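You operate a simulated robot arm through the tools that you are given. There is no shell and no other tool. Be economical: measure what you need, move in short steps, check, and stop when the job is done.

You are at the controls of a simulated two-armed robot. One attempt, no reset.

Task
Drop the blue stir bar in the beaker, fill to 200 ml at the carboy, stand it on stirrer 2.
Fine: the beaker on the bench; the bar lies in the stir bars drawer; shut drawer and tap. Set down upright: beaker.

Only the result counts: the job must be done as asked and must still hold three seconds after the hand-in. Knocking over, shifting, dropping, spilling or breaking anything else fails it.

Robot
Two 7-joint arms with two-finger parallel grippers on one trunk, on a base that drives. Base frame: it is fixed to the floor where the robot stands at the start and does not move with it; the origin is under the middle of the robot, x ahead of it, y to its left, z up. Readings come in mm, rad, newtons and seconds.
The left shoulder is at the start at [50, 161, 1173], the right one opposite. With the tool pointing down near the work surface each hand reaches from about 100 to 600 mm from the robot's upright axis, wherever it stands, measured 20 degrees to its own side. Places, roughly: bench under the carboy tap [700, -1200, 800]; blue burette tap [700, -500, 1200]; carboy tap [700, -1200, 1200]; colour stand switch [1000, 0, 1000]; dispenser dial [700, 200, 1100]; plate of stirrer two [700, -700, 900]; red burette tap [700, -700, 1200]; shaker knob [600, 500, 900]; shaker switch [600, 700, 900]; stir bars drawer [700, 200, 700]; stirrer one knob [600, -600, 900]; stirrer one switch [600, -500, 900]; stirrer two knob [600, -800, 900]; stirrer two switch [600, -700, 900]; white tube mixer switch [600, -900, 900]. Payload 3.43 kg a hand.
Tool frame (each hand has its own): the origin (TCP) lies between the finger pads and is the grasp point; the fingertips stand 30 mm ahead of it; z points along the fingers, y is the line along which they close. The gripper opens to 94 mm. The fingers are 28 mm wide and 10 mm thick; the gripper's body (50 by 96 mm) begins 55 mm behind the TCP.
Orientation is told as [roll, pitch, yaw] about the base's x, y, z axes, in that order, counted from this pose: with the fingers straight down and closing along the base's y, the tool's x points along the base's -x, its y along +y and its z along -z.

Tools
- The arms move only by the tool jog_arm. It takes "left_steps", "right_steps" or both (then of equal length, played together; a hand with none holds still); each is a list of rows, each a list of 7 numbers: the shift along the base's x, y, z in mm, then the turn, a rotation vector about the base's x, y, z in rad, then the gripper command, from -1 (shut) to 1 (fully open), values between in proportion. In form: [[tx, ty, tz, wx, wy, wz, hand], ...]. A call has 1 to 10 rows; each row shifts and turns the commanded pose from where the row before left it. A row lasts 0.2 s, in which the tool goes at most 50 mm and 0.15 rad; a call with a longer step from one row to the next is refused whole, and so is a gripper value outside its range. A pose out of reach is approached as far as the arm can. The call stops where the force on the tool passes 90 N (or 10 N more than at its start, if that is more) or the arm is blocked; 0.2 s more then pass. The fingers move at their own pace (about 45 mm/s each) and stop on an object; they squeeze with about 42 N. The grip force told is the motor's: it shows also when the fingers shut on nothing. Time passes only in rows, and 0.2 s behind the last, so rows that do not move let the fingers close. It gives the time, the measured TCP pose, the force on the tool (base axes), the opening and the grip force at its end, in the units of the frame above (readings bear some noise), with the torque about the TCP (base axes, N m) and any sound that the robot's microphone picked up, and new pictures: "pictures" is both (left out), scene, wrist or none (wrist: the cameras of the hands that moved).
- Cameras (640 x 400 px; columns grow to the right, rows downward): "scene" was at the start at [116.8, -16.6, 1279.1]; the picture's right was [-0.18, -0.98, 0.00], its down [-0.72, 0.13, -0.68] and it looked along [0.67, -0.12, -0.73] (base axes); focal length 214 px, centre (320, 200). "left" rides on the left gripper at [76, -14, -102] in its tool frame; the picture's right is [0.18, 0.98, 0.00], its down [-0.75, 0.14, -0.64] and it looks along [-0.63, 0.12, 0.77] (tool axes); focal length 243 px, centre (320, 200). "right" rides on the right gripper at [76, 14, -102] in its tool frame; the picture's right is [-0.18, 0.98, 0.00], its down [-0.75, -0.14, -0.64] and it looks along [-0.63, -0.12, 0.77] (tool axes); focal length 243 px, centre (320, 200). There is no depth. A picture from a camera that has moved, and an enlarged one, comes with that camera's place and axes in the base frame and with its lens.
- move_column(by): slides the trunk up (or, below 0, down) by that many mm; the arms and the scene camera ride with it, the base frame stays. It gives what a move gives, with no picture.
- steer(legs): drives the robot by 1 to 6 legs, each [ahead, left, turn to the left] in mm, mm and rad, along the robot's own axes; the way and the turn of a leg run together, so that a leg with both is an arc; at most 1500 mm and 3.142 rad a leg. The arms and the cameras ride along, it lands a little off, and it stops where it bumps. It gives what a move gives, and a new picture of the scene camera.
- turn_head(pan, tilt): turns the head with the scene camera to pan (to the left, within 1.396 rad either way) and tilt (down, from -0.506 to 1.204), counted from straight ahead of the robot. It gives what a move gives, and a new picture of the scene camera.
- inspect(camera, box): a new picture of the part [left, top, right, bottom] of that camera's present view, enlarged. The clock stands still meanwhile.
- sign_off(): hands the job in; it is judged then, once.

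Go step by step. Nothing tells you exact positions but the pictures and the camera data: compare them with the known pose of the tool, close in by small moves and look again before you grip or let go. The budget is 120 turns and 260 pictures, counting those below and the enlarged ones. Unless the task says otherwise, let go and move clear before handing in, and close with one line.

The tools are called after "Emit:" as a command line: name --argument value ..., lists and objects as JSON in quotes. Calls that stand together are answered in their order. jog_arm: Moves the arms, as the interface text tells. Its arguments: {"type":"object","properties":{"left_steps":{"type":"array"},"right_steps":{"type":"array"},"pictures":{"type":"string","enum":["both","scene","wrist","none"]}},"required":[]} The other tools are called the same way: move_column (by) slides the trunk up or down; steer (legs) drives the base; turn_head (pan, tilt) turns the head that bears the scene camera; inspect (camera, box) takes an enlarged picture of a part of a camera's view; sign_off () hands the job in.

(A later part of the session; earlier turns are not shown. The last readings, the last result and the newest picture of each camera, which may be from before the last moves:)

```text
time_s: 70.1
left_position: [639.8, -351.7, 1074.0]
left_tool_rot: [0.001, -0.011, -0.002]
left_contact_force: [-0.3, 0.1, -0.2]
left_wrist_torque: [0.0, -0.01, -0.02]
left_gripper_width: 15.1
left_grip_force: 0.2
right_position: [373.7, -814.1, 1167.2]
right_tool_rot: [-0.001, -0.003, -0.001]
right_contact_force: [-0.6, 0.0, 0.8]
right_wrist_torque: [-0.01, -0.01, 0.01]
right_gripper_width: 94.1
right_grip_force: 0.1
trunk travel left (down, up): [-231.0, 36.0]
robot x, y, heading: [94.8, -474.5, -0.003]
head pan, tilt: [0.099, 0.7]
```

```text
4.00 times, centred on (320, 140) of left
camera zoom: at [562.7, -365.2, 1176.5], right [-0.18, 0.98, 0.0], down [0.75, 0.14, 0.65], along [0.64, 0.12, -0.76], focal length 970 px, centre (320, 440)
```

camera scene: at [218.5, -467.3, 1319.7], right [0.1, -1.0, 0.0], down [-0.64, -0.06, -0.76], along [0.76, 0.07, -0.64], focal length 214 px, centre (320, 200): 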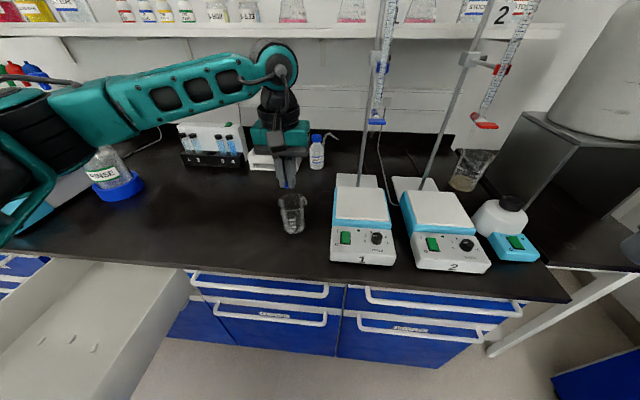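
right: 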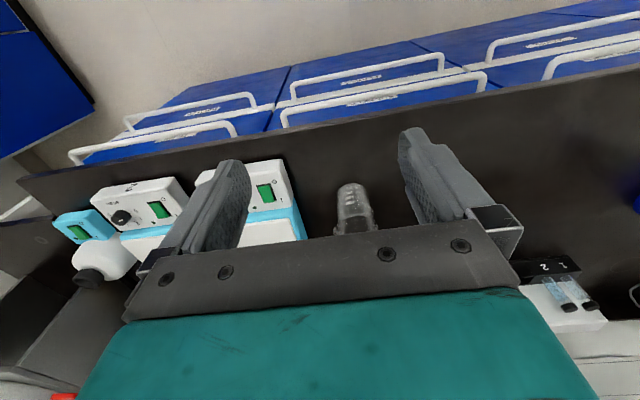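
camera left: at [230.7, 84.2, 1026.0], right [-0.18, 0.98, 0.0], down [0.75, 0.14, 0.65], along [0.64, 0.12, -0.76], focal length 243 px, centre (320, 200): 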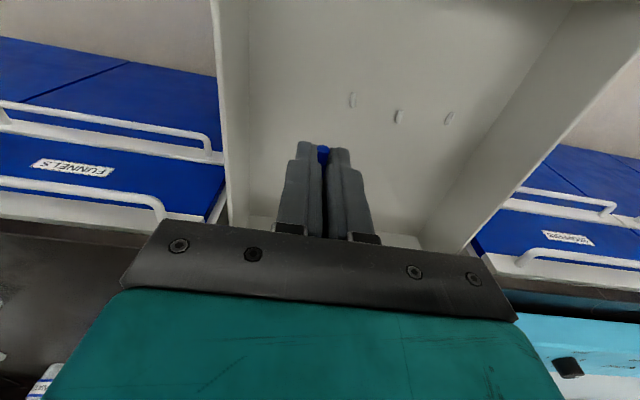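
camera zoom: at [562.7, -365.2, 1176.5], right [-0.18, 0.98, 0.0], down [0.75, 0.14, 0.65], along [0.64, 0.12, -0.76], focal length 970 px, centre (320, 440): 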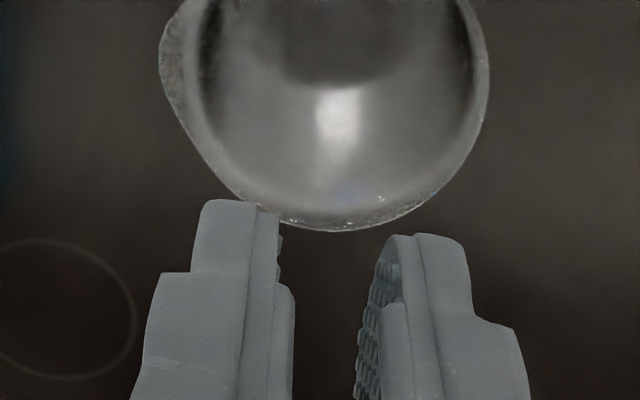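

The blue bar is in the beaker. Next I'll shut the drawer: back away with the hand high, then drive to face it.

Emit:
steer --legs '[[-425, 0, 0], [0, 540, 0]]'

Emit:
jog_arm --left_steps '[[-10, 0, 0, 0, -0.12, 0, -1], [-10, 0, 0, 0, -0.12, 0, -1], [-10, 0, 0, 0, -0.12, 0, -1], [-10, 0, 0, 0, -0.12, 0, -1], [-10, 0, 0, 0, -0.12, 0, -1], [-10, 0, 0, 0, -0.12, 0, -1], [-10, 0, 0, 0, -0.12, 0, -1], [-10, 0, 0, 0, -0.12, 0, -1], [-10, 0, 0, 0, 0, 0, -1]]'

```text
time_s: 77.5
left_position: [217.7, 191.5, 1073.2]
left_tool_rot: [0.0, -0.01, 0.004]
left_contact_force: [-1.0, -0.4, 0.8]
left_wrist_torque: [0.02, 0.01, -0.01]
left_gripper_width: 15.1
left_grip_force: 0.1
right_position: [-47.6, -271.3, 1167.9]
right_tool_rot: [0.0, -0.002, 0.001]
right_contact_force: [0.7, 0.0, -0.1]
right_wrist_torque: [-0.01, -0.04, 0.01]
right_gripper_width: 94.0
right_grip_force: 0.0
trunk travel left (down, up): [-231.0, 36.0]
robot x, y, heading: [-328.7, 69.0, 0.001]
head pan, tilt: [0.099, 0.7]
camera scene: at [-205.1, 73.7, 1319.9], right [0.1, -0.99, 0.0], down [-0.64, -0.07, -0.76], along [0.76, 0.08, -0.64], focal length 214 px, centre (320, 200)
```

scene: 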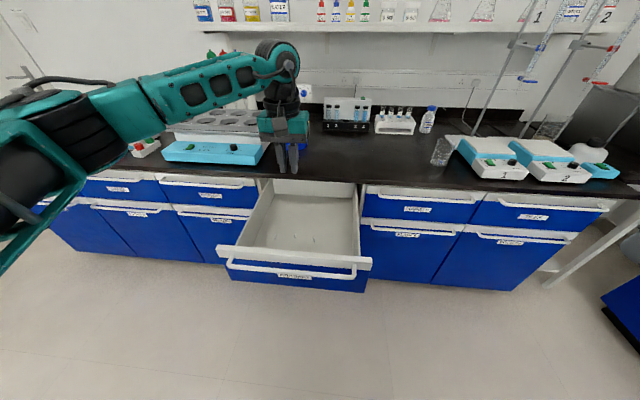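

```text
time_s: 79.5
left_position: [128.0, 191.0, 1074.8]
left_tool_rot: [-0.005, -0.974, 0.007]
left_contact_force: [0.0, -0.4, 0.7]
left_wrist_torque: [0.01, 0.01, 0.02]
left_gripper_width: 0.0
left_grip_force: 33.0
right_position: [-47.6, -271.5, 1168.2]
right_tool_rot: [-0.001, -0.006, 0.001]
right_contact_force: [0.3, -0.8, 0.3]
right_wrist_torque: [0.0, -0.02, -0.02]
right_gripper_width: 93.9
right_grip_force: 0.1
trunk travel left (down, up): [-231.0, 36.0]
robot x, y, heading: [-329.3, 66.3, 0.002]
head pan, tilt: [0.099, 0.7]
camera scene: at [-205.2, 73.6, 1319.9], right [0.1, -0.99, 0.0], down [-0.64, -0.07, -0.77], along [0.76, 0.08, -0.64], focal length 214 px, centre (320, 200)
camera left: at [0.4, 176.9, 1069.8], right [-0.11, 0.98, -0.16], down [-0.11, 0.14, 0.98], along [0.99, 0.12, 0.09], focal length 243 px, centre (320, 200)
```

scene: 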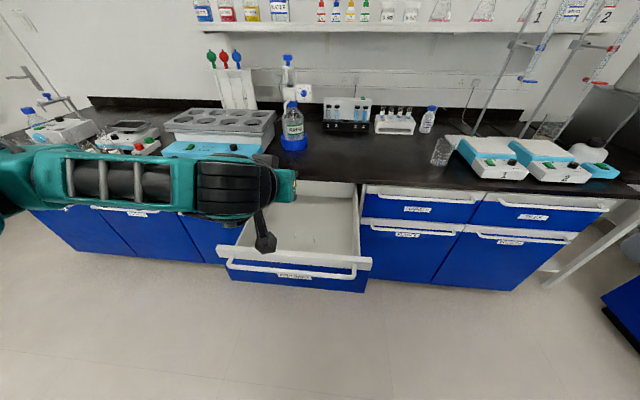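
left: 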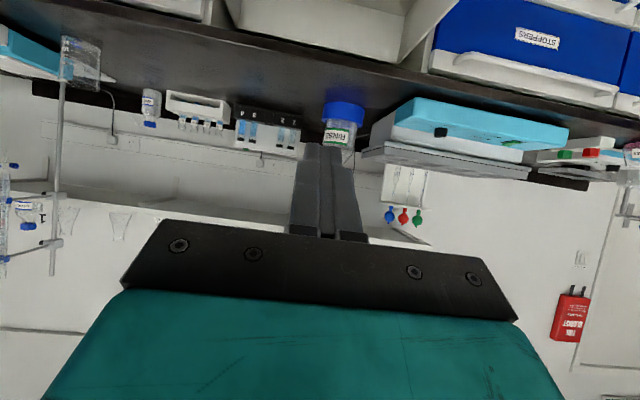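

With yaw 0 the pitch works well. The handle bar is now at x≈127, so I'll move back in front of it and lower.

Emit:
jog_arm --left_steps '[[-20, 0, -10, 0, 0, 0, -1], [-20, 0, -10, 0, 0, 0, -1], [-20, 0, -10, 0, 0, 0, -1], [-5, 0, -10, 0, 0, 0, -1], [0, 0, -10, 0, 0, 0, -1], [0, 0, 0, 0, 0, 0, -1]]' --pictures "none"

Emit:
move_column --by -228

Emit:
turn_head --pan 0.2 --tilt 0.9

Emit:
inspect --camera "left" --box '[0, 0, 640, 400]'

```text
time_s: 80.9
left_position: [64.9, 188.0, 1020.4]
left_tool_rot: [-0.008, -0.971, 0.005]
left_contact_force: [0.3, 0.1, -0.3]
left_wrist_torque: [-0.03, 0.01, -0.02]
left_gripper_width: 0.1
left_grip_force: 33.0
left hand out of reach, approached as far as the arm can: row 4
right_position: [-47.0, -272.5, 1167.4]
right_tool_rot: [0.0, 0.0, 0.001]
right_contact_force: [0.9, -0.1, -0.6]
right_wrist_torque: [0.02, -0.02, -0.05]
right_gripper_width: 93.8
right_grip_force: 0.0
trunk travel left (down, up): [-231.0, 36.0]
robot x, y, heading: [-326.1, 67.9, -0.001]
head pan, tilt: [0.099, 0.7]
```

```text
time_s: 83.3
left_position: [65.3, 189.0, 794.6]
left_tool_rot: [-0.005, -0.972, 0.006]
left_contact_force: [-1.2, 0.4, -0.2]
left_wrist_torque: [0.04, 0.0, -0.02]
left_gripper_width: 0.2
left_grip_force: 33.7
right_position: [-46.8, -271.5, 938.8]
right_tool_rot: [0.002, -0.003, 0.002]
right_contact_force: [-0.3, -0.3, 0.2]
right_wrist_torque: [-0.03, -0.01, -0.03]
right_gripper_width: 94.0
right_grip_force: 0.1
trunk travel left (down, up): [-3.0, 264.0]
robot x, y, heading: [-327.2, 65.8, 0.002]
head pan, tilt: [0.099, 0.7]
```

```text
time_s: 84.1
left_position: [65.1, 188.1, 794.3]
left_tool_rot: [-0.005, -0.97, 0.007]
left_contact_force: [0.3, -0.1, -0.4]
left_wrist_torque: [-0.02, 0.01, 0.0]
left_gripper_width: 0.0
left_grip_force: 32.9
right_position: [-46.4, -272.5, 939.2]
right_tool_rot: [0.001, 0.0, 0.003]
right_contact_force: [0.0, 0.0, -0.5]
right_wrist_torque: [-0.02, -0.03, -0.01]
right_gripper_width: 93.7
right_grip_force: 0.1
trunk travel left (down, up): [-3.0, 264.0]
robot x, y, heading: [-328.5, 72.3, 0.004]
head pan, tilt: [0.201, 0.901]
camera scene: at [-215.7, 80.2, 1075.8], right [0.2, -0.98, 0.0], down [-0.77, -0.16, -0.62], along [0.61, 0.13, -0.78], focal length 214 px, centre (320, 200)
```

scene: 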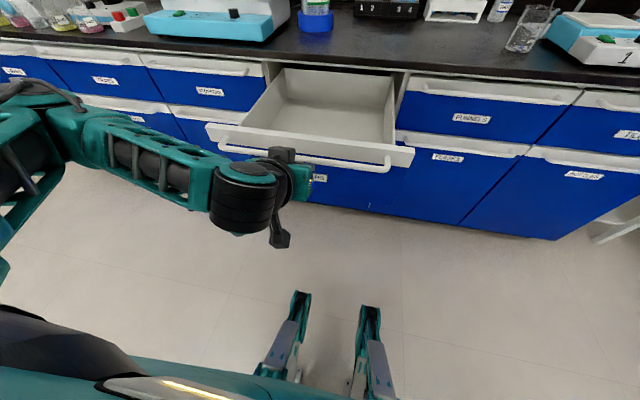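

```text
1.00 times, centred on (320, 200) of left (not enlarged: the box is as wide or as high as the picture)
camera zoom: at [-62.5, 174.2, 789.5], right [-0.11, 0.98, -0.15], down [-0.11, 0.14, 0.98], along [0.99, 0.12, 0.09], focal length 243 px, centre (320, 200)
```

zoom: 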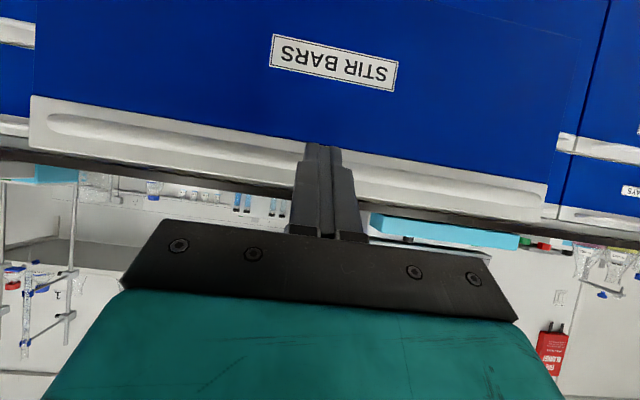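

The fingertips point at the handle bar. I'll drive forward to push the drawer most of the way in.

Emit:
steer --legs '[[330, 0, 0]]'

```text
time_s: 86.3
left_position: [396.0, 187.5, 795.3]
left_tool_rot: [-0.006, -0.971, 0.003]
left_contact_force: [-0.2, -0.3, -0.3]
left_wrist_torque: [0.02, 0.03, 0.01]
left_gripper_width: 0.2
left_grip_force: 32.9
right_position: [283.6, -272.8, 939.1]
right_tool_rot: [-0.002, -0.004, 0.0]
right_contact_force: [-0.8, -0.1, -0.3]
right_wrist_torque: [0.01, -0.04, -0.04]
right_gripper_width: 93.7
right_grip_force: 0.2
trunk travel left (down, up): [-3.0, 264.0]
robot x, y, heading: [3.7, 66.6, -0.0]
head pan, tilt: [0.201, 0.901]
camera scene: at [115.7, 80.2, 1075.7], right [0.2, -0.98, 0.0], down [-0.77, -0.16, -0.62], along [0.61, 0.12, -0.78], focal length 214 px, centre (320, 200)
```

scene: 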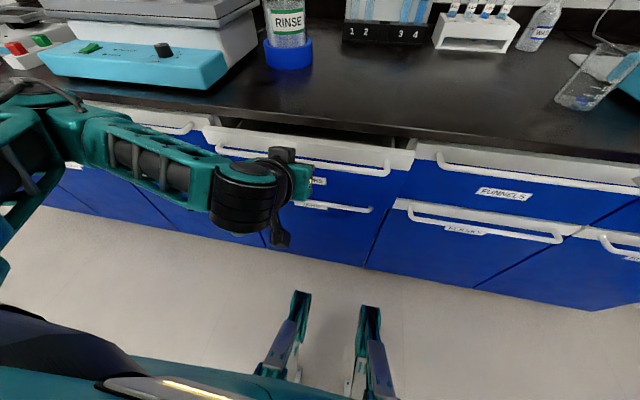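

The drawer is nearly shut. I'll push the last few centimetres with the arm until it meets resistance.

Emit:
jog_arm --left_steps '[[12, 0, 0, 0, 0, 0, -1], [12, 0, 0, 0, 0, 0, -1], [12, 0, 0, 0, 0, 0, -1], [10, 0, 0, 0, 0, 0, -1], [10, 0, 0, 0, 0, 0, -1], [10, 0, 0, 0, 0, 0, -1]]'

```text
time_s: 87.6
left_position: [445.6, 188.6, 793.9]
left_tool_rot: [-0.003, -0.955, -0.007]
left_contact_force: [-34.7, 9.5, 22.4]
left_wrist_torque: [0.11, -0.33, 0.36]
left_gripper_width: 0.1
left_grip_force: 32.9
right_position: [278.8, -271.0, 941.5]
right_tool_rot: [0.0, -0.008, 0.003]
right_contact_force: [-0.7, -0.6, 0.5]
right_wrist_torque: [0.0, -0.04, -0.02]
right_gripper_width: 94.0
right_grip_force: 0.0
trunk travel left (down, up): [-3.0, 264.0]
robot x, y, heading: [3.6, 68.5, 0.005]
head pan, tilt: [0.201, 0.901]
stopped in row 6 (left hand): the force on the tool passed its limit at 101 N (the readings are from after the stop); the commanded pose is now the measured one
camera scene: at [109.7, 81.5, 1076.7], right [0.2, -0.98, 0.0], down [-0.76, -0.16, -0.62], along [0.61, 0.13, -0.78], focal length 214 px, centre (320, 200)
camera left: at [317.4, 175.1, 791.4], right [-0.1, 0.98, -0.15], down [-0.09, 0.14, 0.99], along [0.99, 0.11, 0.07], focal length 243 px, centre (320, 200)
```

scene: 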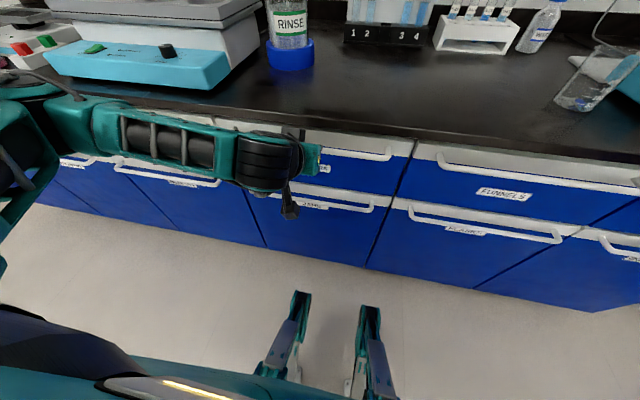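
left: 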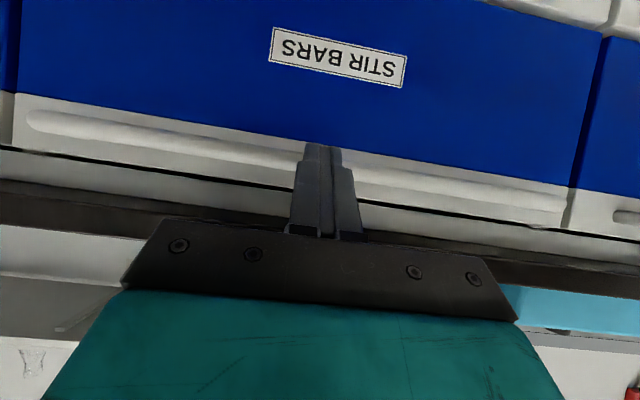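

The drawer is firmly shut. I'll retract the left hand, raise the trunk, and pitch the right hand forward for a side grasp of the beaker.

Emit:
jog_arm --left_steps '[[-25, 0, 0, 0, 0, 0, -1], [-30, 0, 10, 0, 0, 0, -1], [-30, 0, 20, 0, 0, 0, -1], [-30, 0, 30, 0, 0, 0, -1], [-10, 0, 30, 0, 0, 0, -1]]' --pictures "none"

Emit:
move_column --by 170

Emit:
steer --legs '[[-60, -265, 0]]'

Emit:
jog_arm --right_steps '[[5, 0, -5, 0, -0.12, 0, 1], [5, 0, -5, 0, -0.12, 0, 1], [5, 0, -5, 0, -0.12, 0, 1], [5, 0, -5, 0, -0.12, 0, 1], [5, 0, -5, 0, -0.12, 0, 1], [5, 0, -5, 0, -0.12, 0, 1], [5, 0, -5, 0, -0.12, 0, 1], [5, 0, -5, 0, -0.12, 0, 1], [0, 0, 0, 0, 0, 0, 1]]'

```text
time_s: 88.8
left_position: [375.1, 147.3, 874.8]
left_tool_rot: [-0.001, -0.947, -0.009]
left_contact_force: [0.1, -0.3, 0.3]
left_wrist_torque: [0.02, -0.02, 0.02]
left_gripper_width: 0.0
left_grip_force: 33.2
left hand out of reach, approached as far as the arm can: row 3, 4, 5
right_position: [282.4, -271.4, 938.8]
right_tool_rot: [-0.001, -0.001, 0.003]
right_contact_force: [0.2, -0.7, 0.4]
right_wrist_torque: [0.03, 0.01, -0.02]
right_gripper_width: 94.1
right_grip_force: 0.0
trunk travel left (down, up): [-3.0, 264.0]
robot x, y, heading: [3.5, 67.0, 0.004]
head pan, tilt: [0.201, 0.901]
```

```text
time_s: 90.8
left_position: [376.1, 146.3, 1044.2]
left_tool_rot: [0.0, -0.949, -0.009]
left_contact_force: [0.3, 0.1, 1.5]
left_wrist_torque: [0.01, 0.03, 0.0]
left_gripper_width: 0.1
left_grip_force: 32.7
right_position: [282.7, -272.0, 1109.9]
right_tool_rot: [0.0, -0.002, 0.001]
right_contact_force: [-0.5, -0.6, 0.0]
right_wrist_torque: [-0.01, 0.0, 0.01]
right_gripper_width: 93.6
right_grip_force: 0.1
trunk travel left (down, up): [-173.0, 94.0]
robot x, y, heading: [2.1, 67.4, -0.004]
head pan, tilt: [0.201, 0.901]
```

```text
time_s: 93.7
left_position: [316.5, -120.3, 1045.2]
left_tool_rot: [0.001, -0.948, -0.01]
left_contact_force: [0.3, 0.5, 0.3]
left_wrist_torque: [0.0, -0.02, -0.01]
left_gripper_width: 0.2
left_grip_force: 33.2
right_position: [224.5, -541.4, 1109.4]
right_tool_rot: [-0.002, -0.002, 0.002]
right_contact_force: [0.5, -0.7, -0.3]
right_wrist_torque: [0.04, 0.0, 0.02]
right_gripper_width: 94.0
right_grip_force: 0.1
trunk travel left (down, up): [-173.0, 94.0]
robot x, y, heading: [-57.1, -196.7, -0.001]
head pan, tilt: [0.201, 0.901]
camera scene: at [55.2, -188.0, 1245.7], right [0.2, -0.98, 0.0], down [-0.77, -0.16, -0.62], along [0.61, 0.13, -0.78], focal length 214 px, centre (320, 200)
```

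scene: 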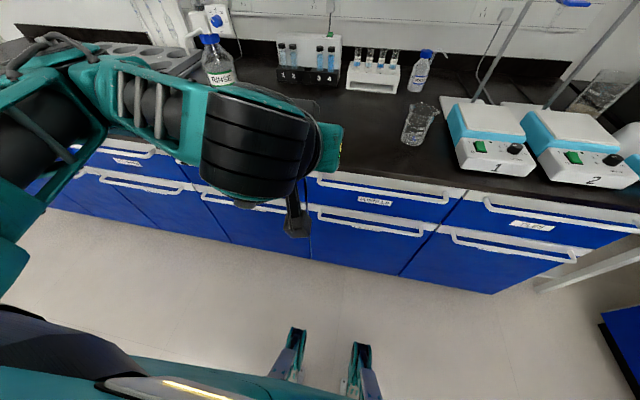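

```text
time_s: 95.7
left_position: [316.6, -121.9, 1044.9]
left_tool_rot: [-0.002, -0.947, -0.008]
left_contact_force: [0.1, -0.6, 1.0]
left_wrist_torque: [0.04, -0.01, 0.03]
left_gripper_width: 0.3
left_grip_force: 33.3
right_position: [305.9, -575.6, 1092.6]
right_tool_rot: [-0.001, -0.963, 0.005]
right_contact_force: [1.2, -0.4, -0.2]
right_wrist_torque: [-0.01, -0.03, -0.03]
right_gripper_width: 93.9
right_grip_force: 0.1
right hand out of reach, approached as far as the arm can: row 5, 6, 7, 8
trunk travel left (down, up): [-173.0, 94.0]
robot x, y, heading: [-59.0, -197.0, 0.001]
head pan, tilt: [0.201, 0.901]
camera scene: at [55.3, -187.8, 1245.7], right [0.2, -0.98, 0.0], down [-0.77, -0.16, -0.62], along [0.61, 0.13, -0.78], focal length 214 px, centre (320, 200)
camera right: at [177.2, -561.7, 1086.8], right [0.1, 0.98, 0.15], down [-0.1, -0.14, 0.99], along [0.99, -0.12, 0.08], focal length 243 px, centre (320, 200)
```

scene: 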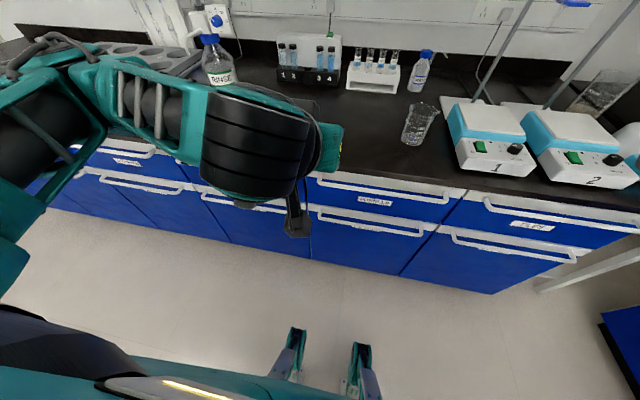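
right: 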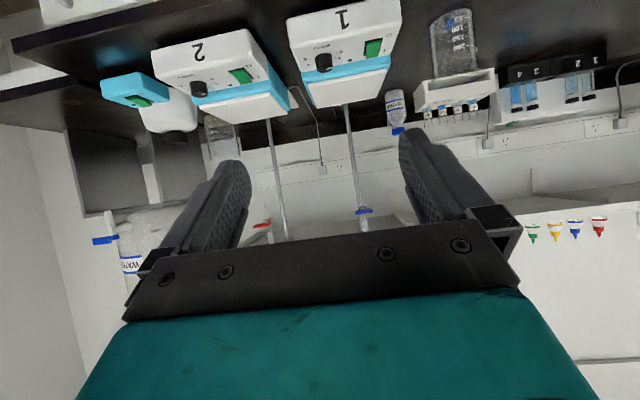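

The right hand is pitched forward at [306, -576, 1093]. I'll drive ahead and bring it in line with the beaker, staying in front of it.

Emit:
steer --legs '[[140, 0, 0]]'

Emit:
jog_arm --right_steps '[[0, 28, -5, 0, 0, 0, 1], [0, 28, -5, 0, 0, 0, 1], [0, 28, -5, 0, 0, 0, 1], [0, 28, -5, 0, 0, 0, 1], [0, 28, -20, 0, 0, 0, 1], [5, 28, -20, 0, 0, 0, 1], [5, 28, -25, 0, 0, 0, 1], [10, 28, -30, 0, 0, 0, 1], [10, 2, -30, 0, 0, 0, 1], [0, 0, 0, 0, 0, 0, 1]]'

```text
time_s: 97.0
left_position: [458.1, -123.1, 1043.7]
left_tool_rot: [-0.003, -0.946, -0.012]
left_contact_force: [0.4, 0.6, -1.2]
left_wrist_torque: [-0.02, 0.01, 0.01]
left_gripper_width: 0.2
left_grip_force: 32.9
right_position: [444.3, -578.1, 1091.1]
right_tool_rot: [-0.001, -0.961, -0.001]
right_contact_force: [0.2, -0.6, -0.1]
right_wrist_torque: [0.01, -0.01, -0.01]
right_gripper_width: 93.8
right_grip_force: 0.1
trunk travel left (down, up): [-173.0, 94.0]
robot x, y, heading: [80.1, -199.4, -0.002]
head pan, tilt: [0.201, 0.901]
camera scene: at [195.4, -188.3, 1245.6], right [0.2, -0.98, 0.0], down [-0.77, -0.15, -0.62], along [0.61, 0.12, -0.78], focal length 214 px, centre (320, 200)
```

scene: 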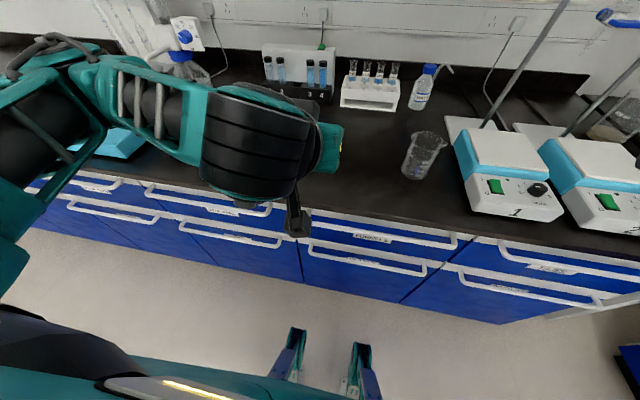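

```text
time_s: 99.2
left_position: [457.4, -122.8, 1045.1]
left_tool_rot: [-0.001, -0.948, -0.014]
left_contact_force: [-0.1, -0.6, -0.7]
left_wrist_torque: [0.04, -0.01, 0.02]
left_gripper_width: 0.0
left_grip_force: 33.0
right_position: [536.2, -381.7, 961.2]
right_tool_rot: [-0.001, -0.962, -0.001]
right_contact_force: [-0.4, 0.3, -0.2]
right_wrist_torque: [-0.02, 0.0, 0.01]
right_gripper_width: 94.1
right_grip_force: 0.0
right hand out of reach, approached as far as the arm can: row 1, 2, 3, 4, 5
trunk travel left (down, up): [-173.0, 94.0]
robot x, y, heading: [81.9, -199.9, 0.0]
head pan, tilt: [0.201, 0.901]
camera scene: at [194.7, -188.3, 1245.7], right [0.2, -0.98, 0.0], down [-0.77, -0.15, -0.62], along [0.61, 0.12, -0.78], focal length 214 px, centre (320, 200)
camera right: at [406.7, -367.4, 957.4], right [0.11, 0.98, 0.15], down [-0.1, -0.14, 0.99], along [0.99, -0.12, 0.08], focal length 243 px, centre (320, 200)
```

scene: 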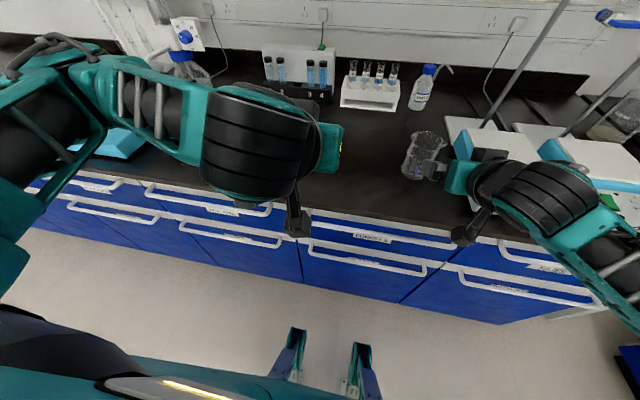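
right: 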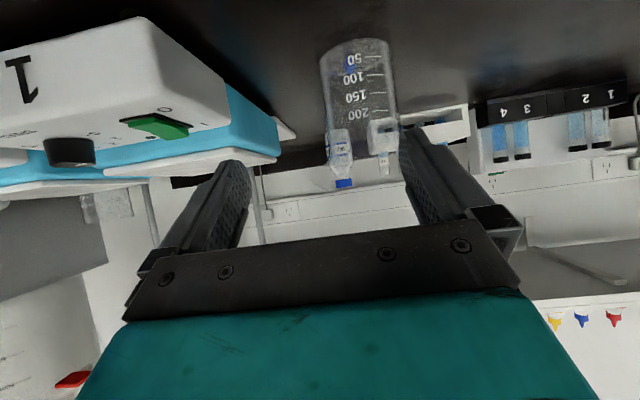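

The beaker is at about [638, -348]. I'll align in y and lower, then view again before sliding forward around it.

Emit:
jog_arm --right_steps '[[-5, 17, -15, 0, 0, 0, 1], [-5, 17, -15, 0, 0, 0, 1], [0, 0, -15, 0, 0, 0, 1], [0, 0, 0, 0, 0, 0, 1]]'

```text
time_s: 100.2
left_position: [457.4, -123.4, 1044.0]
left_tool_rot: [-0.001, -0.948, -0.01]
left_contact_force: [-0.6, 0.4, -0.6]
left_wrist_torque: [0.0, -0.01, -0.04]
left_gripper_width: 0.0
left_grip_force: 32.6
right_position: [524.4, -347.0, 916.9]
right_tool_rot: [0.002, -0.965, -0.003]
right_contact_force: [-0.5, -0.3, 0.3]
right_wrist_torque: [0.03, -0.01, -0.03]
right_gripper_width: 93.9
right_grip_force: 0.0
trunk travel left (down, up): [-173.0, 94.0]
robot x, y, heading: [78.9, -198.8, -0.001]
head pan, tilt: [0.201, 0.901]
camera scene: at [194.8, -188.3, 1245.7], right [0.2, -0.98, 0.0], down [-0.77, -0.15, -0.62], along [0.61, 0.12, -0.78], focal length 214 px, centre (320, 200)
camera right: at [395.4, -332.0, 912.6], right [0.11, 0.98, 0.15], down [-0.1, -0.14, 0.99], along [0.99, -0.12, 0.08], focal length 243 px, centre (320, 200)
```

scene: 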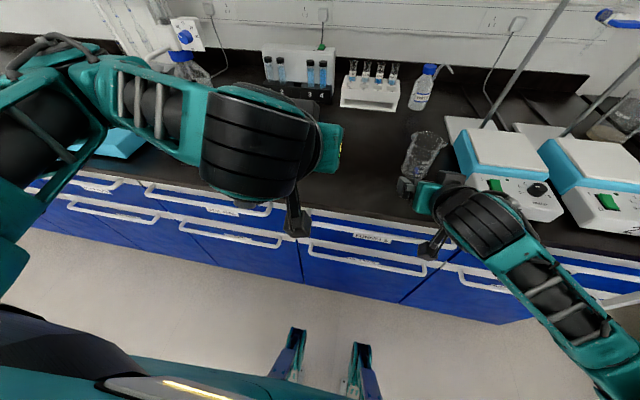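
right: 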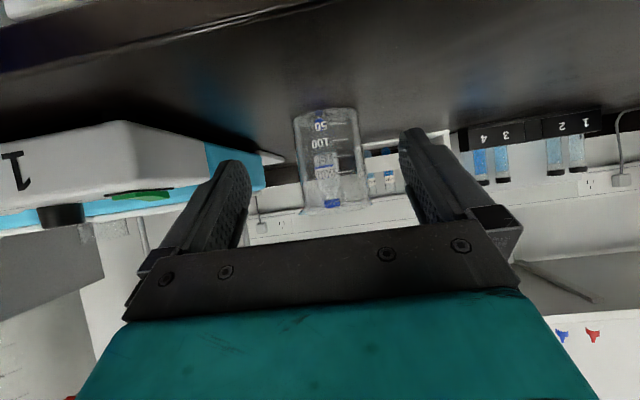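

The beaker is centred between the open fingers. Sliding forward 110 mm.

Emit:
jog_arm --right_steps '[[16, 0.5, 0, 0, 0, 0, 1], [16, 0.5, 0, 0, 0, 0, 1], [16, 0.5, 0, 0, 0, 0, 1], [16, 0.5, 0, 0, 0, 0, 1], [16, 0, 0, 0, 0, 0, 1], [16, 0, 0, 0, 0, 0, 1], [14, 0, 0, 0, 0, 0, 1], [0, 0, 0, 0, 0, 0, 1]]'

Emit:
inspect --camera "scene" --box '[370, 110, 490, 210]'

```text
time_s: 102.0
left_position: [457.1, -122.1, 1045.1]
left_tool_rot: [-0.002, -0.948, -0.012]
left_contact_force: [0.7, 0.3, -0.9]
left_wrist_torque: [0.01, -0.02, -0.01]
left_gripper_width: 0.2
left_grip_force: 32.7
right_position: [635.5, -346.8, 917.0]
right_tool_rot: [-0.001, -0.961, 0.0]
right_contact_force: [0.5, 0.3, -0.1]
right_wrist_torque: [0.01, 0.03, -0.04]
right_gripper_width: 94.0
right_grip_force: 0.0
trunk travel left (down, up): [-173.0, 94.0]
robot x, y, heading: [79.3, -198.9, 0.0]
head pan, tilt: [0.201, 0.901]
camera scene: at [194.7, -188.3, 1245.7], right [0.2, -0.98, 0.0], down [-0.77, -0.15, -0.62], along [0.61, 0.12, -0.78], focal length 214 px, centre (320, 200)
camera right: at [506.9, -331.6, 912.4], right [0.11, 0.98, 0.15], down [-0.1, -0.14, 0.99], along [0.99, -0.12, 0.08], focal length 243 px, centre (320, 200)
```

scene: 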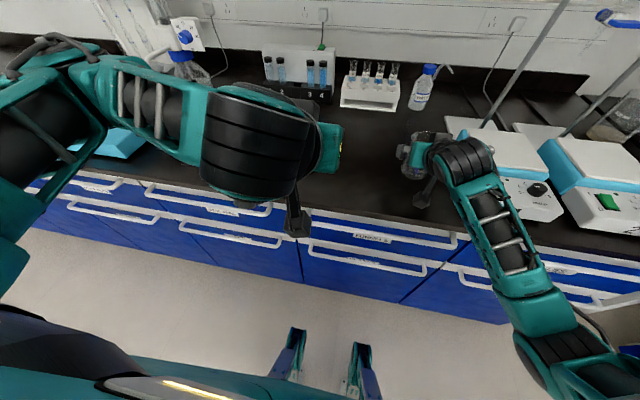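
right: 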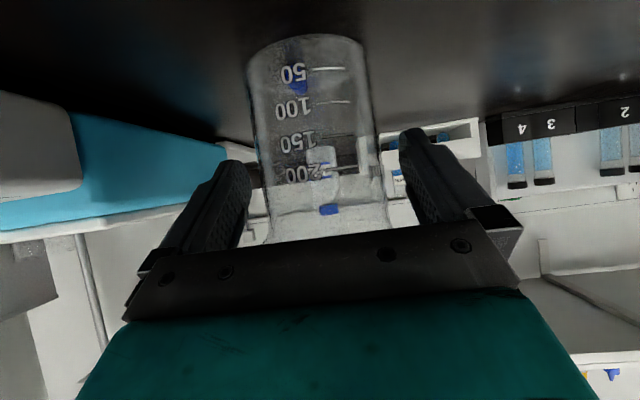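

```text
4.00 times, centred on (430, 160) of scene
camera zoom: at [194.7, -188.3, 1245.7], right [0.2, -0.98, 0.0], down [-0.77, -0.15, -0.62], along [0.61, 0.12, -0.78], focal length 858 px, centre (-120, 360)
```

zoom: 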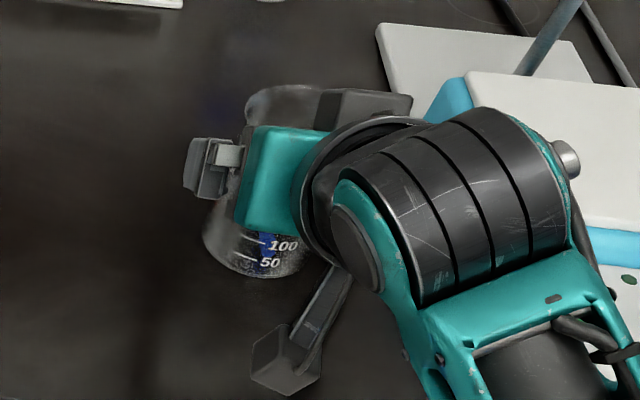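

The beaker sits between the pads. Closing the grip.

Emit:
jog_arm --right_steps '[[0, 0, 0, 0, 0, 0, 0.5], [0, 0, 0, 0, 0, 0, 0.2], [0, 0, 0, 0, 0, 0, -1], [0, 0, 0, 0, 0, 0, -1], [0, 0, 0, 0, 0, 0, -1], [0, 0, 0, 0, 0, 0, -1]]'

```text
time_s: 103.5
left_position: [456.4, -122.7, 1044.7]
left_tool_rot: [0.0, -0.947, -0.015]
left_contact_force: [0.6, -0.3, 0.5]
left_wrist_torque: [0.03, 0.01, 0.0]
left_gripper_width: 0.0
left_grip_force: 33.0
right_position: [636.0, -346.3, 917.2]
right_tool_rot: [-0.003, -0.963, -0.002]
right_contact_force: [0.5, 0.8, 1.9]
right_wrist_torque: [-0.01, -0.04, 0.04]
right_gripper_width: 70.4
right_grip_force: 42.1
trunk travel left (down, up): [-173.0, 94.0]
robot x, y, heading: [84.6, -202.1, -0.007]
head pan, tilt: [0.201, 0.901]
camera scene: at [194.7, -188.2, 1245.7], right [0.2, -0.98, 0.0], down [-0.77, -0.15, -0.62], along [0.61, 0.12, -0.78], focal length 214 px, centre (320, 200)
camera right: at [506.7, -331.5, 912.4], right [0.11, 0.98, 0.15], down [-0.1, -0.14, 0.99], along [0.99, -0.12, 0.08], focal length 243 px, centre (320, 200)
```

scene: 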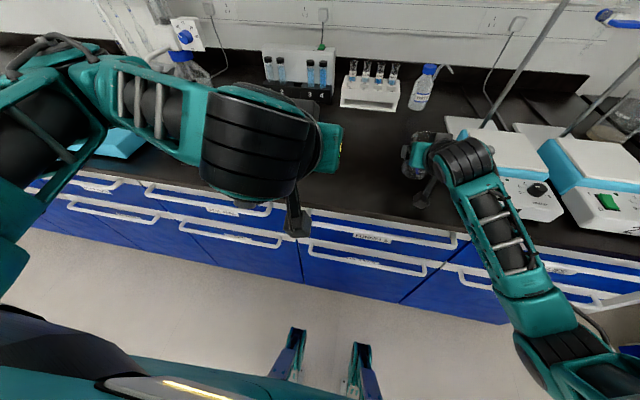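
right: 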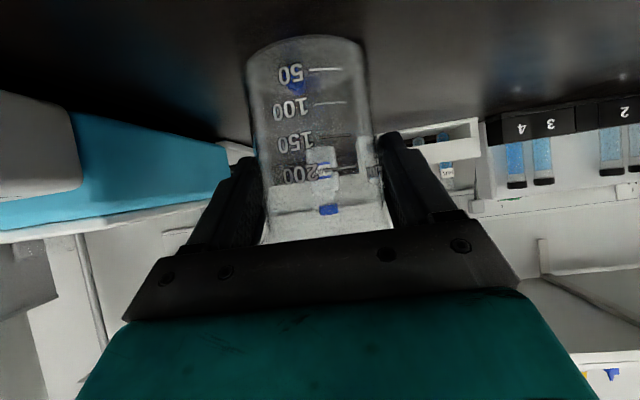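

The beaker is gripped (70 mm). Lifting straight up and checking that it stays upright.

Emit:
jog_arm --right_steps '[[0, 0, 10, 0, 0, 0, -1], [0, 0, 20, 0, 0, 0, -1], [0, 0, 25, 0, 0, 0, -1], [0, 0, 25, 0, 0, 0, -1], [-10, 0, 25, 0, 0, 0, -1], [-20, 0, 10, 0, 0, 0, -1], [-20, 0, 0, 0, 0, 0, -1], [0, 0, 0, 0, 0, 0, -1]]'

Emit:
turn_head --pan -0.9 --tilt 0.4

```text
time_s: 105.2
left_position: [456.7, -123.4, 1044.8]
left_tool_rot: [-0.001, -0.948, -0.013]
left_contact_force: [0.5, 0.0, 0.4]
left_wrist_torque: [-0.01, 0.01, 0.03]
left_gripper_width: 0.0
left_grip_force: 32.6
right_position: [584.7, -348.0, 1034.0]
right_tool_rot: [0.0, -0.963, -0.002]
right_contact_force: [0.5, 0.0, -0.9]
right_wrist_torque: [-0.01, 0.02, -0.03]
right_gripper_width: 70.3
right_grip_force: 41.9
trunk travel left (down, up): [-173.0, 94.0]
robot x, y, heading: [81.5, -198.6, -0.003]
head pan, tilt: [0.201, 0.901]
camera scene: at [194.9, -188.3, 1245.7], right [0.2, -0.98, 0.0], down [-0.77, -0.15, -0.62], along [0.61, 0.12, -0.78], focal length 214 px, centre (320, 200)
camera right: at [456.2, -332.0, 1029.9], right [0.11, 0.98, 0.15], down [-0.1, -0.14, 0.99], along [0.99, -0.12, 0.08], focal length 243 px, centre (320, 200)
```

scene: 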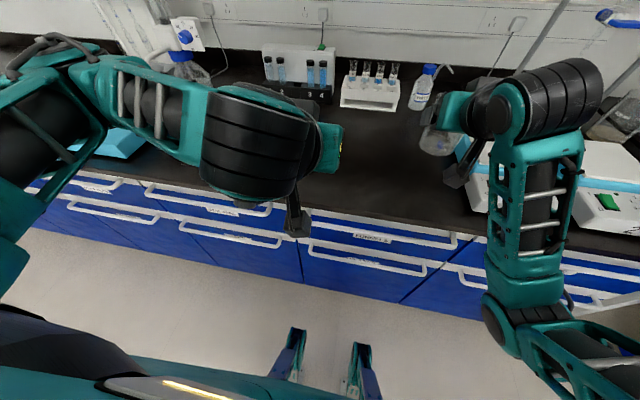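
right: 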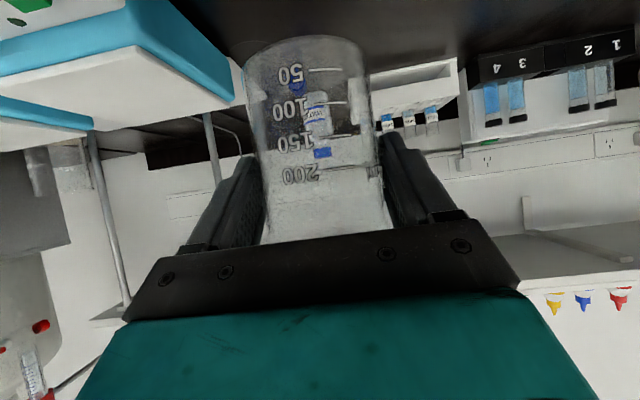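

```text
time_s: 106.6
left_position: [456.9, -123.1, 1045.4]
left_tool_rot: [-0.002, -0.947, -0.013]
left_contact_force: [-0.7, 0.0, 0.0]
left_wrist_torque: [-0.02, -0.01, -0.02]
left_gripper_width: 0.0
left_grip_force: 33.4
right_position: [585.1, -347.5, 1034.2]
right_tool_rot: [0.0, -0.962, -0.001]
right_contact_force: [0.1, -0.5, -1.5]
right_wrist_torque: [-0.03, 0.02, 0.01]
right_gripper_width: 70.0
right_grip_force: 42.2
trunk travel left (down, up): [-173.0, 94.0]
robot x, y, heading: [82.4, -201.3, 0.0]
head pan, tilt: [-0.901, 0.4]
camera scene: at [178.3, -275.9, 1288.7], right [-0.78, -0.62, 0.0], down [-0.24, 0.31, -0.92], along [0.57, -0.72, -0.39], focal length 214 px, centre (320, 200)
```

scene: 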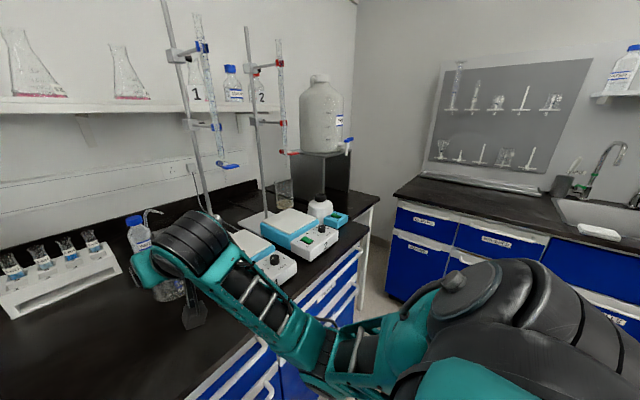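

The beaker holds upright. The carboy stands at the far right end of the bench, with another bench to the right at y≈−1230. I'll back off and drive right for a closer look.

Emit:
steer --legs '[[-200, 0, 0], [0, -580, 0]]'

Emit:
turn_head --pan -0.45 --tilt 0.25

```text
time_s: 113.4
left_position: [251.5, -717.6, 1045.6]
left_tool_rot: [0.001, -0.949, -0.028]
left_contact_force: [-0.4, -0.2, -0.6]
left_wrist_torque: [0.0, -0.03, -0.02]
left_gripper_width: 0.0
left_grip_force: 33.7
right_position: [376.6, -942.0, 1034.9]
right_tool_rot: [-0.001, -0.961, -0.016]
right_contact_force: [0.6, -0.2, -0.7]
right_wrist_torque: [-0.04, 0.02, 0.02]
right_gripper_width: 70.2
right_grip_force: 41.8
trunk travel left (down, up): [-173.0, 94.0]
robot x, y, heading: [-125.3, -787.5, -0.013]
head pan, tilt: [-0.901, 0.4]
camera scene: at [-29.2, -866.2, 1288.7], right [-0.79, -0.61, 0.0], down [-0.24, 0.31, -0.92], along [0.56, -0.73, -0.39], focal length 214 px, centre (320, 200)
```

scene: 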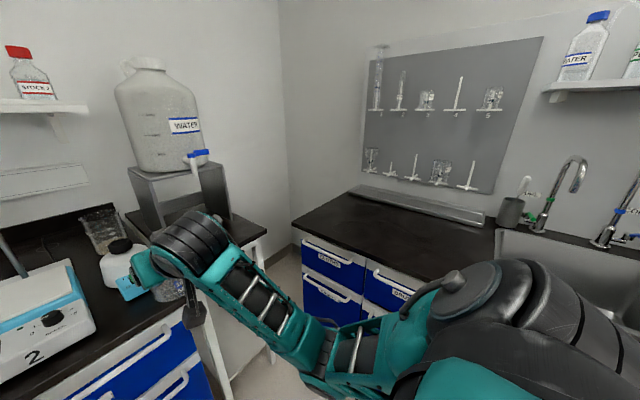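

```text
time_s: 114.3
left_position: [251.6, -718.5, 1045.5]
left_tool_rot: [-0.002, -0.949, -0.029]
left_contact_force: [-1.0, 0.5, 0.3]
left_wrist_torque: [-0.04, -0.03, 0.0]
left_gripper_width: 0.1
left_grip_force: 32.8
right_position: [376.8, -942.8, 1033.9]
right_tool_rot: [-0.001, -0.962, -0.015]
right_contact_force: [0.6, 0.1, -1.6]
right_wrist_torque: [-0.01, 0.02, 0.03]
right_gripper_width: 70.3
right_grip_force: 41.8
trunk travel left (down, up): [-173.0, 94.0]
robot x, y, heading: [-120.9, -788.6, -0.015]
head pan, tilt: [-0.45, 0.25]
camera scene: at [-2.2, -834.7, 1302.7], right [-0.45, -0.89, 0.0], down [-0.22, 0.11, -0.97], along [0.86, -0.44, -0.25], focal length 214 px, centre (320, 200)
```

scene: 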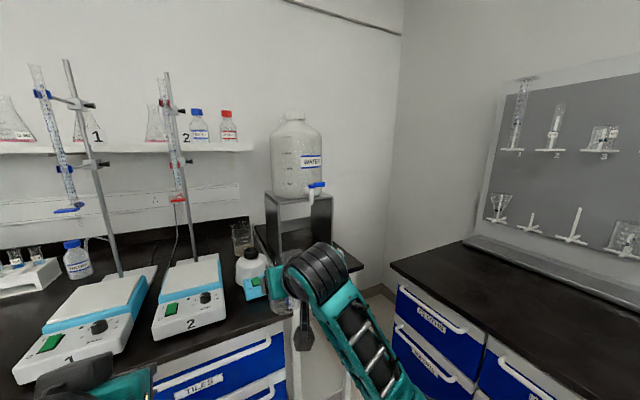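

Emit:
inspect --camera "scene" --box '[230, 140, 390, 280]'

Emit:
inspect --camera "right" --box '[0, 0, 640, 400]'

```text
2.86 times, centred on (310, 210) of scene
camera zoom: at [-2.2, -834.7, 1302.7], right [-0.45, -0.89, 0.0], down [-0.22, 0.11, -0.97], along [0.86, -0.44, -0.25], focal length 613 px, centre (349, 171)
```

zoom: 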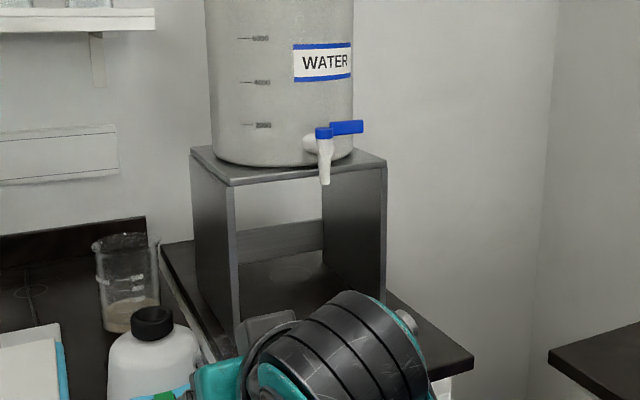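

```text
1.00 times, centred on (320, 200) of right (not enlarged: the box is as wide or as high as the picture)
camera zoom: at [248.0, -926.2, 1029.8], right [0.12, 0.98, 0.15], down [-0.1, -0.14, 0.99], along [0.99, -0.13, 0.08], focal length 243 px, centre (320, 200)
```

zoom: 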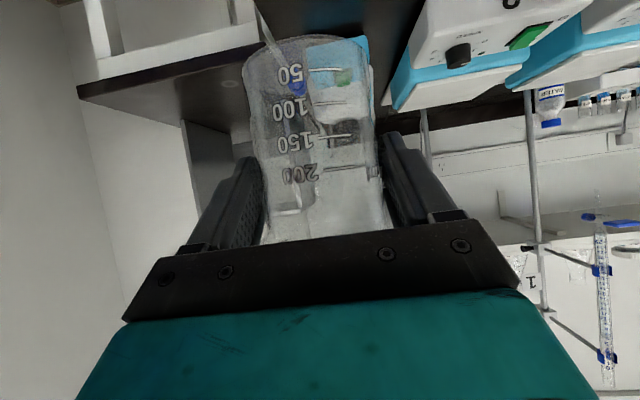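

The tap spout hangs in front of the stand at roughly [650, -1135, 1105], with its lever pointing to −y. I'll go nearer for a better look, keeping clear of it.

Emit:
steer --legs '[[60, -150, 0.013]]'

Emit:
turn_head --pan -0.3 --tilt 0.35

Emit:
inspect --camera "scene" --box '[260, 110, 420, 210]'

```text
time_s: 116.3
left_position: [308.4, -863.8, 1045.0]
left_tool_rot: [-0.001, -0.948, -0.015]
left_contact_force: [-0.1, -0.4, 0.5]
left_wrist_torque: [0.04, 0.0, 0.03]
left_gripper_width: 0.0
left_grip_force: 33.2
right_position: [437.6, -1087.0, 1033.8]
right_tool_rot: [0.001, -0.961, -0.005]
right_contact_force: [-0.6, 1.2, -1.5]
right_wrist_torque: [0.01, -0.02, -0.01]
right_gripper_width: 70.3
right_grip_force: 42.0
trunk travel left (down, up): [-173.0, 94.0]
robot x, y, heading: [-66.0, -939.8, -0.002]
head pan, tilt: [-0.45, 0.25]
camera scene: at [56.3, -983.6, 1302.7], right [-0.44, -0.9, 0.0], down [-0.22, 0.11, -0.97], along [0.87, -0.43, -0.25], focal length 214 px, centre (320, 200)
```

scene: 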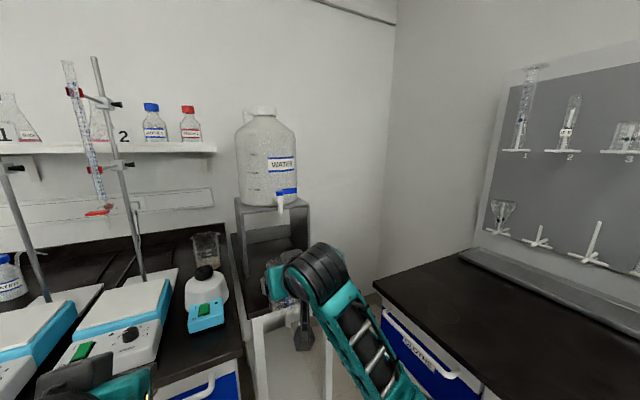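

```text
time_s: 117.0
left_position: [308.4, -862.4, 1044.7]
left_tool_rot: [0.0, -0.948, -0.017]
left_contact_force: [-0.4, 0.0, -0.5]
left_wrist_torque: [0.04, -0.01, -0.03]
left_gripper_width: 0.2
left_grip_force: 33.2
right_position: [436.4, -1088.1, 1034.2]
right_tool_rot: [-0.002, -0.962, -0.003]
right_contact_force: [0.6, 0.3, -0.5]
right_wrist_torque: [0.04, 0.0, 0.0]
right_gripper_width: 70.5
right_grip_force: 41.0
trunk travel left (down, up): [-173.0, 94.0]
robot x, y, heading: [-67.0, -937.5, -0.005]
head pan, tilt: [-0.3, 0.351]
camera scene: at [61.1, -970.3, 1293.3], right [-0.3, -0.95, 0.0], down [-0.33, 0.1, -0.94], along [0.9, -0.28, -0.34], focal length 214 px, centre (320, 200)
```

scene: 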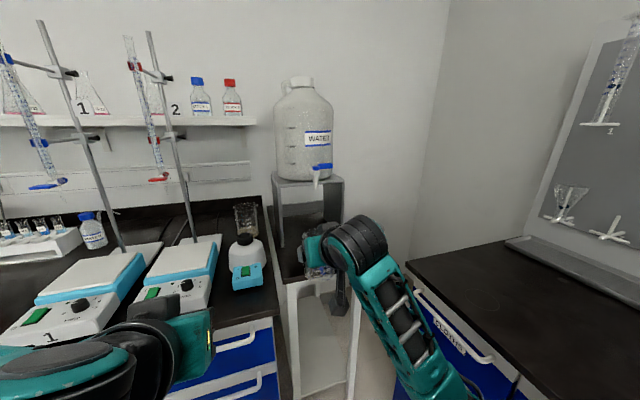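

```text
4.00 times, centred on (340, 160) of scene
camera zoom: at [61.1, -970.3, 1293.3], right [-0.3, -0.95, 0.0], down [-0.33, 0.1, -0.94], along [0.9, -0.28, -0.34], focal length 858 px, centre (240, 360)
```

zoom: 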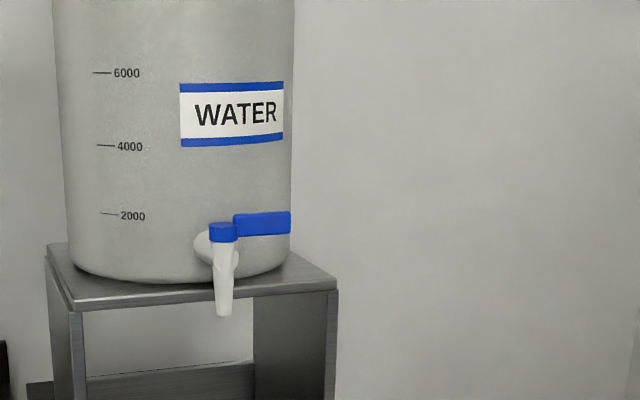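

The spout outlet is at about [688, -1153, 1098]. The lever runs to y≈−1207 at z≈1165. I'll lower the beaker below spout level, then drive ahead.

Emit:
jog_arm --right_steps '[[0, 0, -20, 0, 0, 0, -1], [0, 0, -20, 0, 0, 0, -1], [0, 0, -20, 0, 0, 0, -1], [0, 0, -10, 0, 0, 0, -1], [0, 0, 0, 0, 0, 0, -1]]' --pictures "none"

Emit:
steer --legs '[[190, 0, 0]]'

Emit:
turn_head --pan -0.3 --tilt 0.6

```text
time_s: 118.2
left_position: [308.4, -863.1, 1044.6]
left_tool_rot: [-0.002, -0.948, -0.014]
left_contact_force: [0.3, -0.5, -0.1]
left_wrist_torque: [0.01, -0.02, 0.0]
left_gripper_width: 0.0
left_grip_force: 32.8
right_position: [435.8, -1088.5, 965.0]
right_tool_rot: [-0.002, -0.961, -0.004]
right_contact_force: [-0.2, 0.0, -1.3]
right_wrist_torque: [0.01, 0.0, 0.01]
right_gripper_width: 70.2
right_grip_force: 41.8
trunk travel left (down, up): [-173.0, 94.0]
robot x, y, heading: [-67.7, -937.5, -0.0]
head pan, tilt: [-0.3, 0.351]
```

```text
time_s: 119.8
left_position: [501.7, -864.5, 1044.2]
left_tool_rot: [-0.002, -0.946, -0.018]
left_contact_force: [0.4, 0.4, 0.9]
left_wrist_torque: [-0.01, 0.02, 0.0]
left_gripper_width: 0.0
left_grip_force: 32.8
right_position: [628.0, -1088.8, 964.0]
right_tool_rot: [-0.003, -0.962, -0.003]
right_contact_force: [0.7, 1.0, -1.3]
right_wrist_torque: [0.04, 0.01, 0.03]
right_gripper_width: 70.4
right_grip_force: 41.4
trunk travel left (down, up): [-173.0, 94.0]
robot x, y, heading: [126.4, -940.8, -0.004]
head pan, tilt: [-0.3, 0.351]
camera scene: at [254.2, -971.2, 1293.2], right [-0.3, -0.95, 0.0], down [-0.33, 0.1, -0.94], along [0.9, -0.28, -0.34], focal length 214 px, centre (320, 200)
```

scene: 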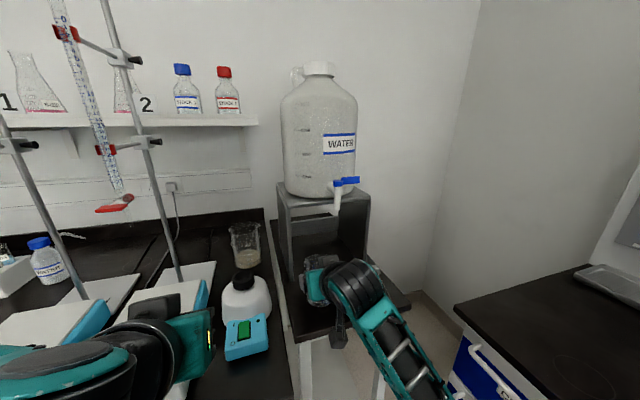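

```text
time_s: 120.5
left_position: [500.0, -863.7, 1044.1]
left_tool_rot: [0.0, -0.949, -0.017]
left_contact_force: [0.4, 0.5, -0.3]
left_wrist_torque: [0.0, -0.02, 0.01]
left_gripper_width: 0.2
left_grip_force: 33.1
right_position: [627.5, -1089.8, 963.6]
right_tool_rot: [-0.003, -0.961, -0.004]
right_contact_force: [0.4, 0.3, -1.1]
right_wrist_torque: [0.01, 0.03, 0.03]
right_gripper_width: 70.4
right_grip_force: 41.7
trunk travel left (down, up): [-173.0, 94.0]
robot x, y, heading: [126.9, -937.1, -0.007]
head pan, tilt: [-0.3, 0.6]
camera scene: at [249.2, -969.8, 1270.5], right [-0.3, -0.95, 0.0], down [-0.54, 0.17, -0.83], along [0.79, -0.25, -0.56], focal length 214 px, centre (320, 200)
```

scene: 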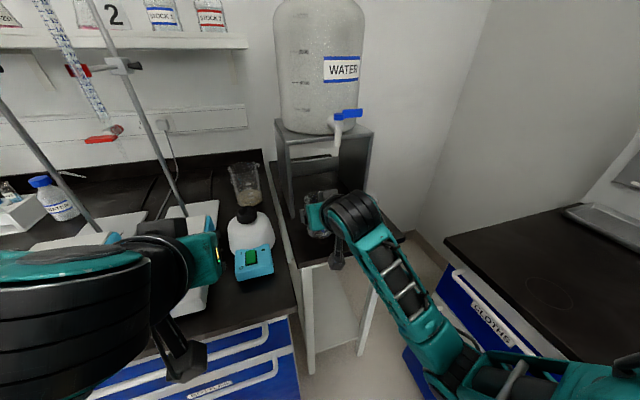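

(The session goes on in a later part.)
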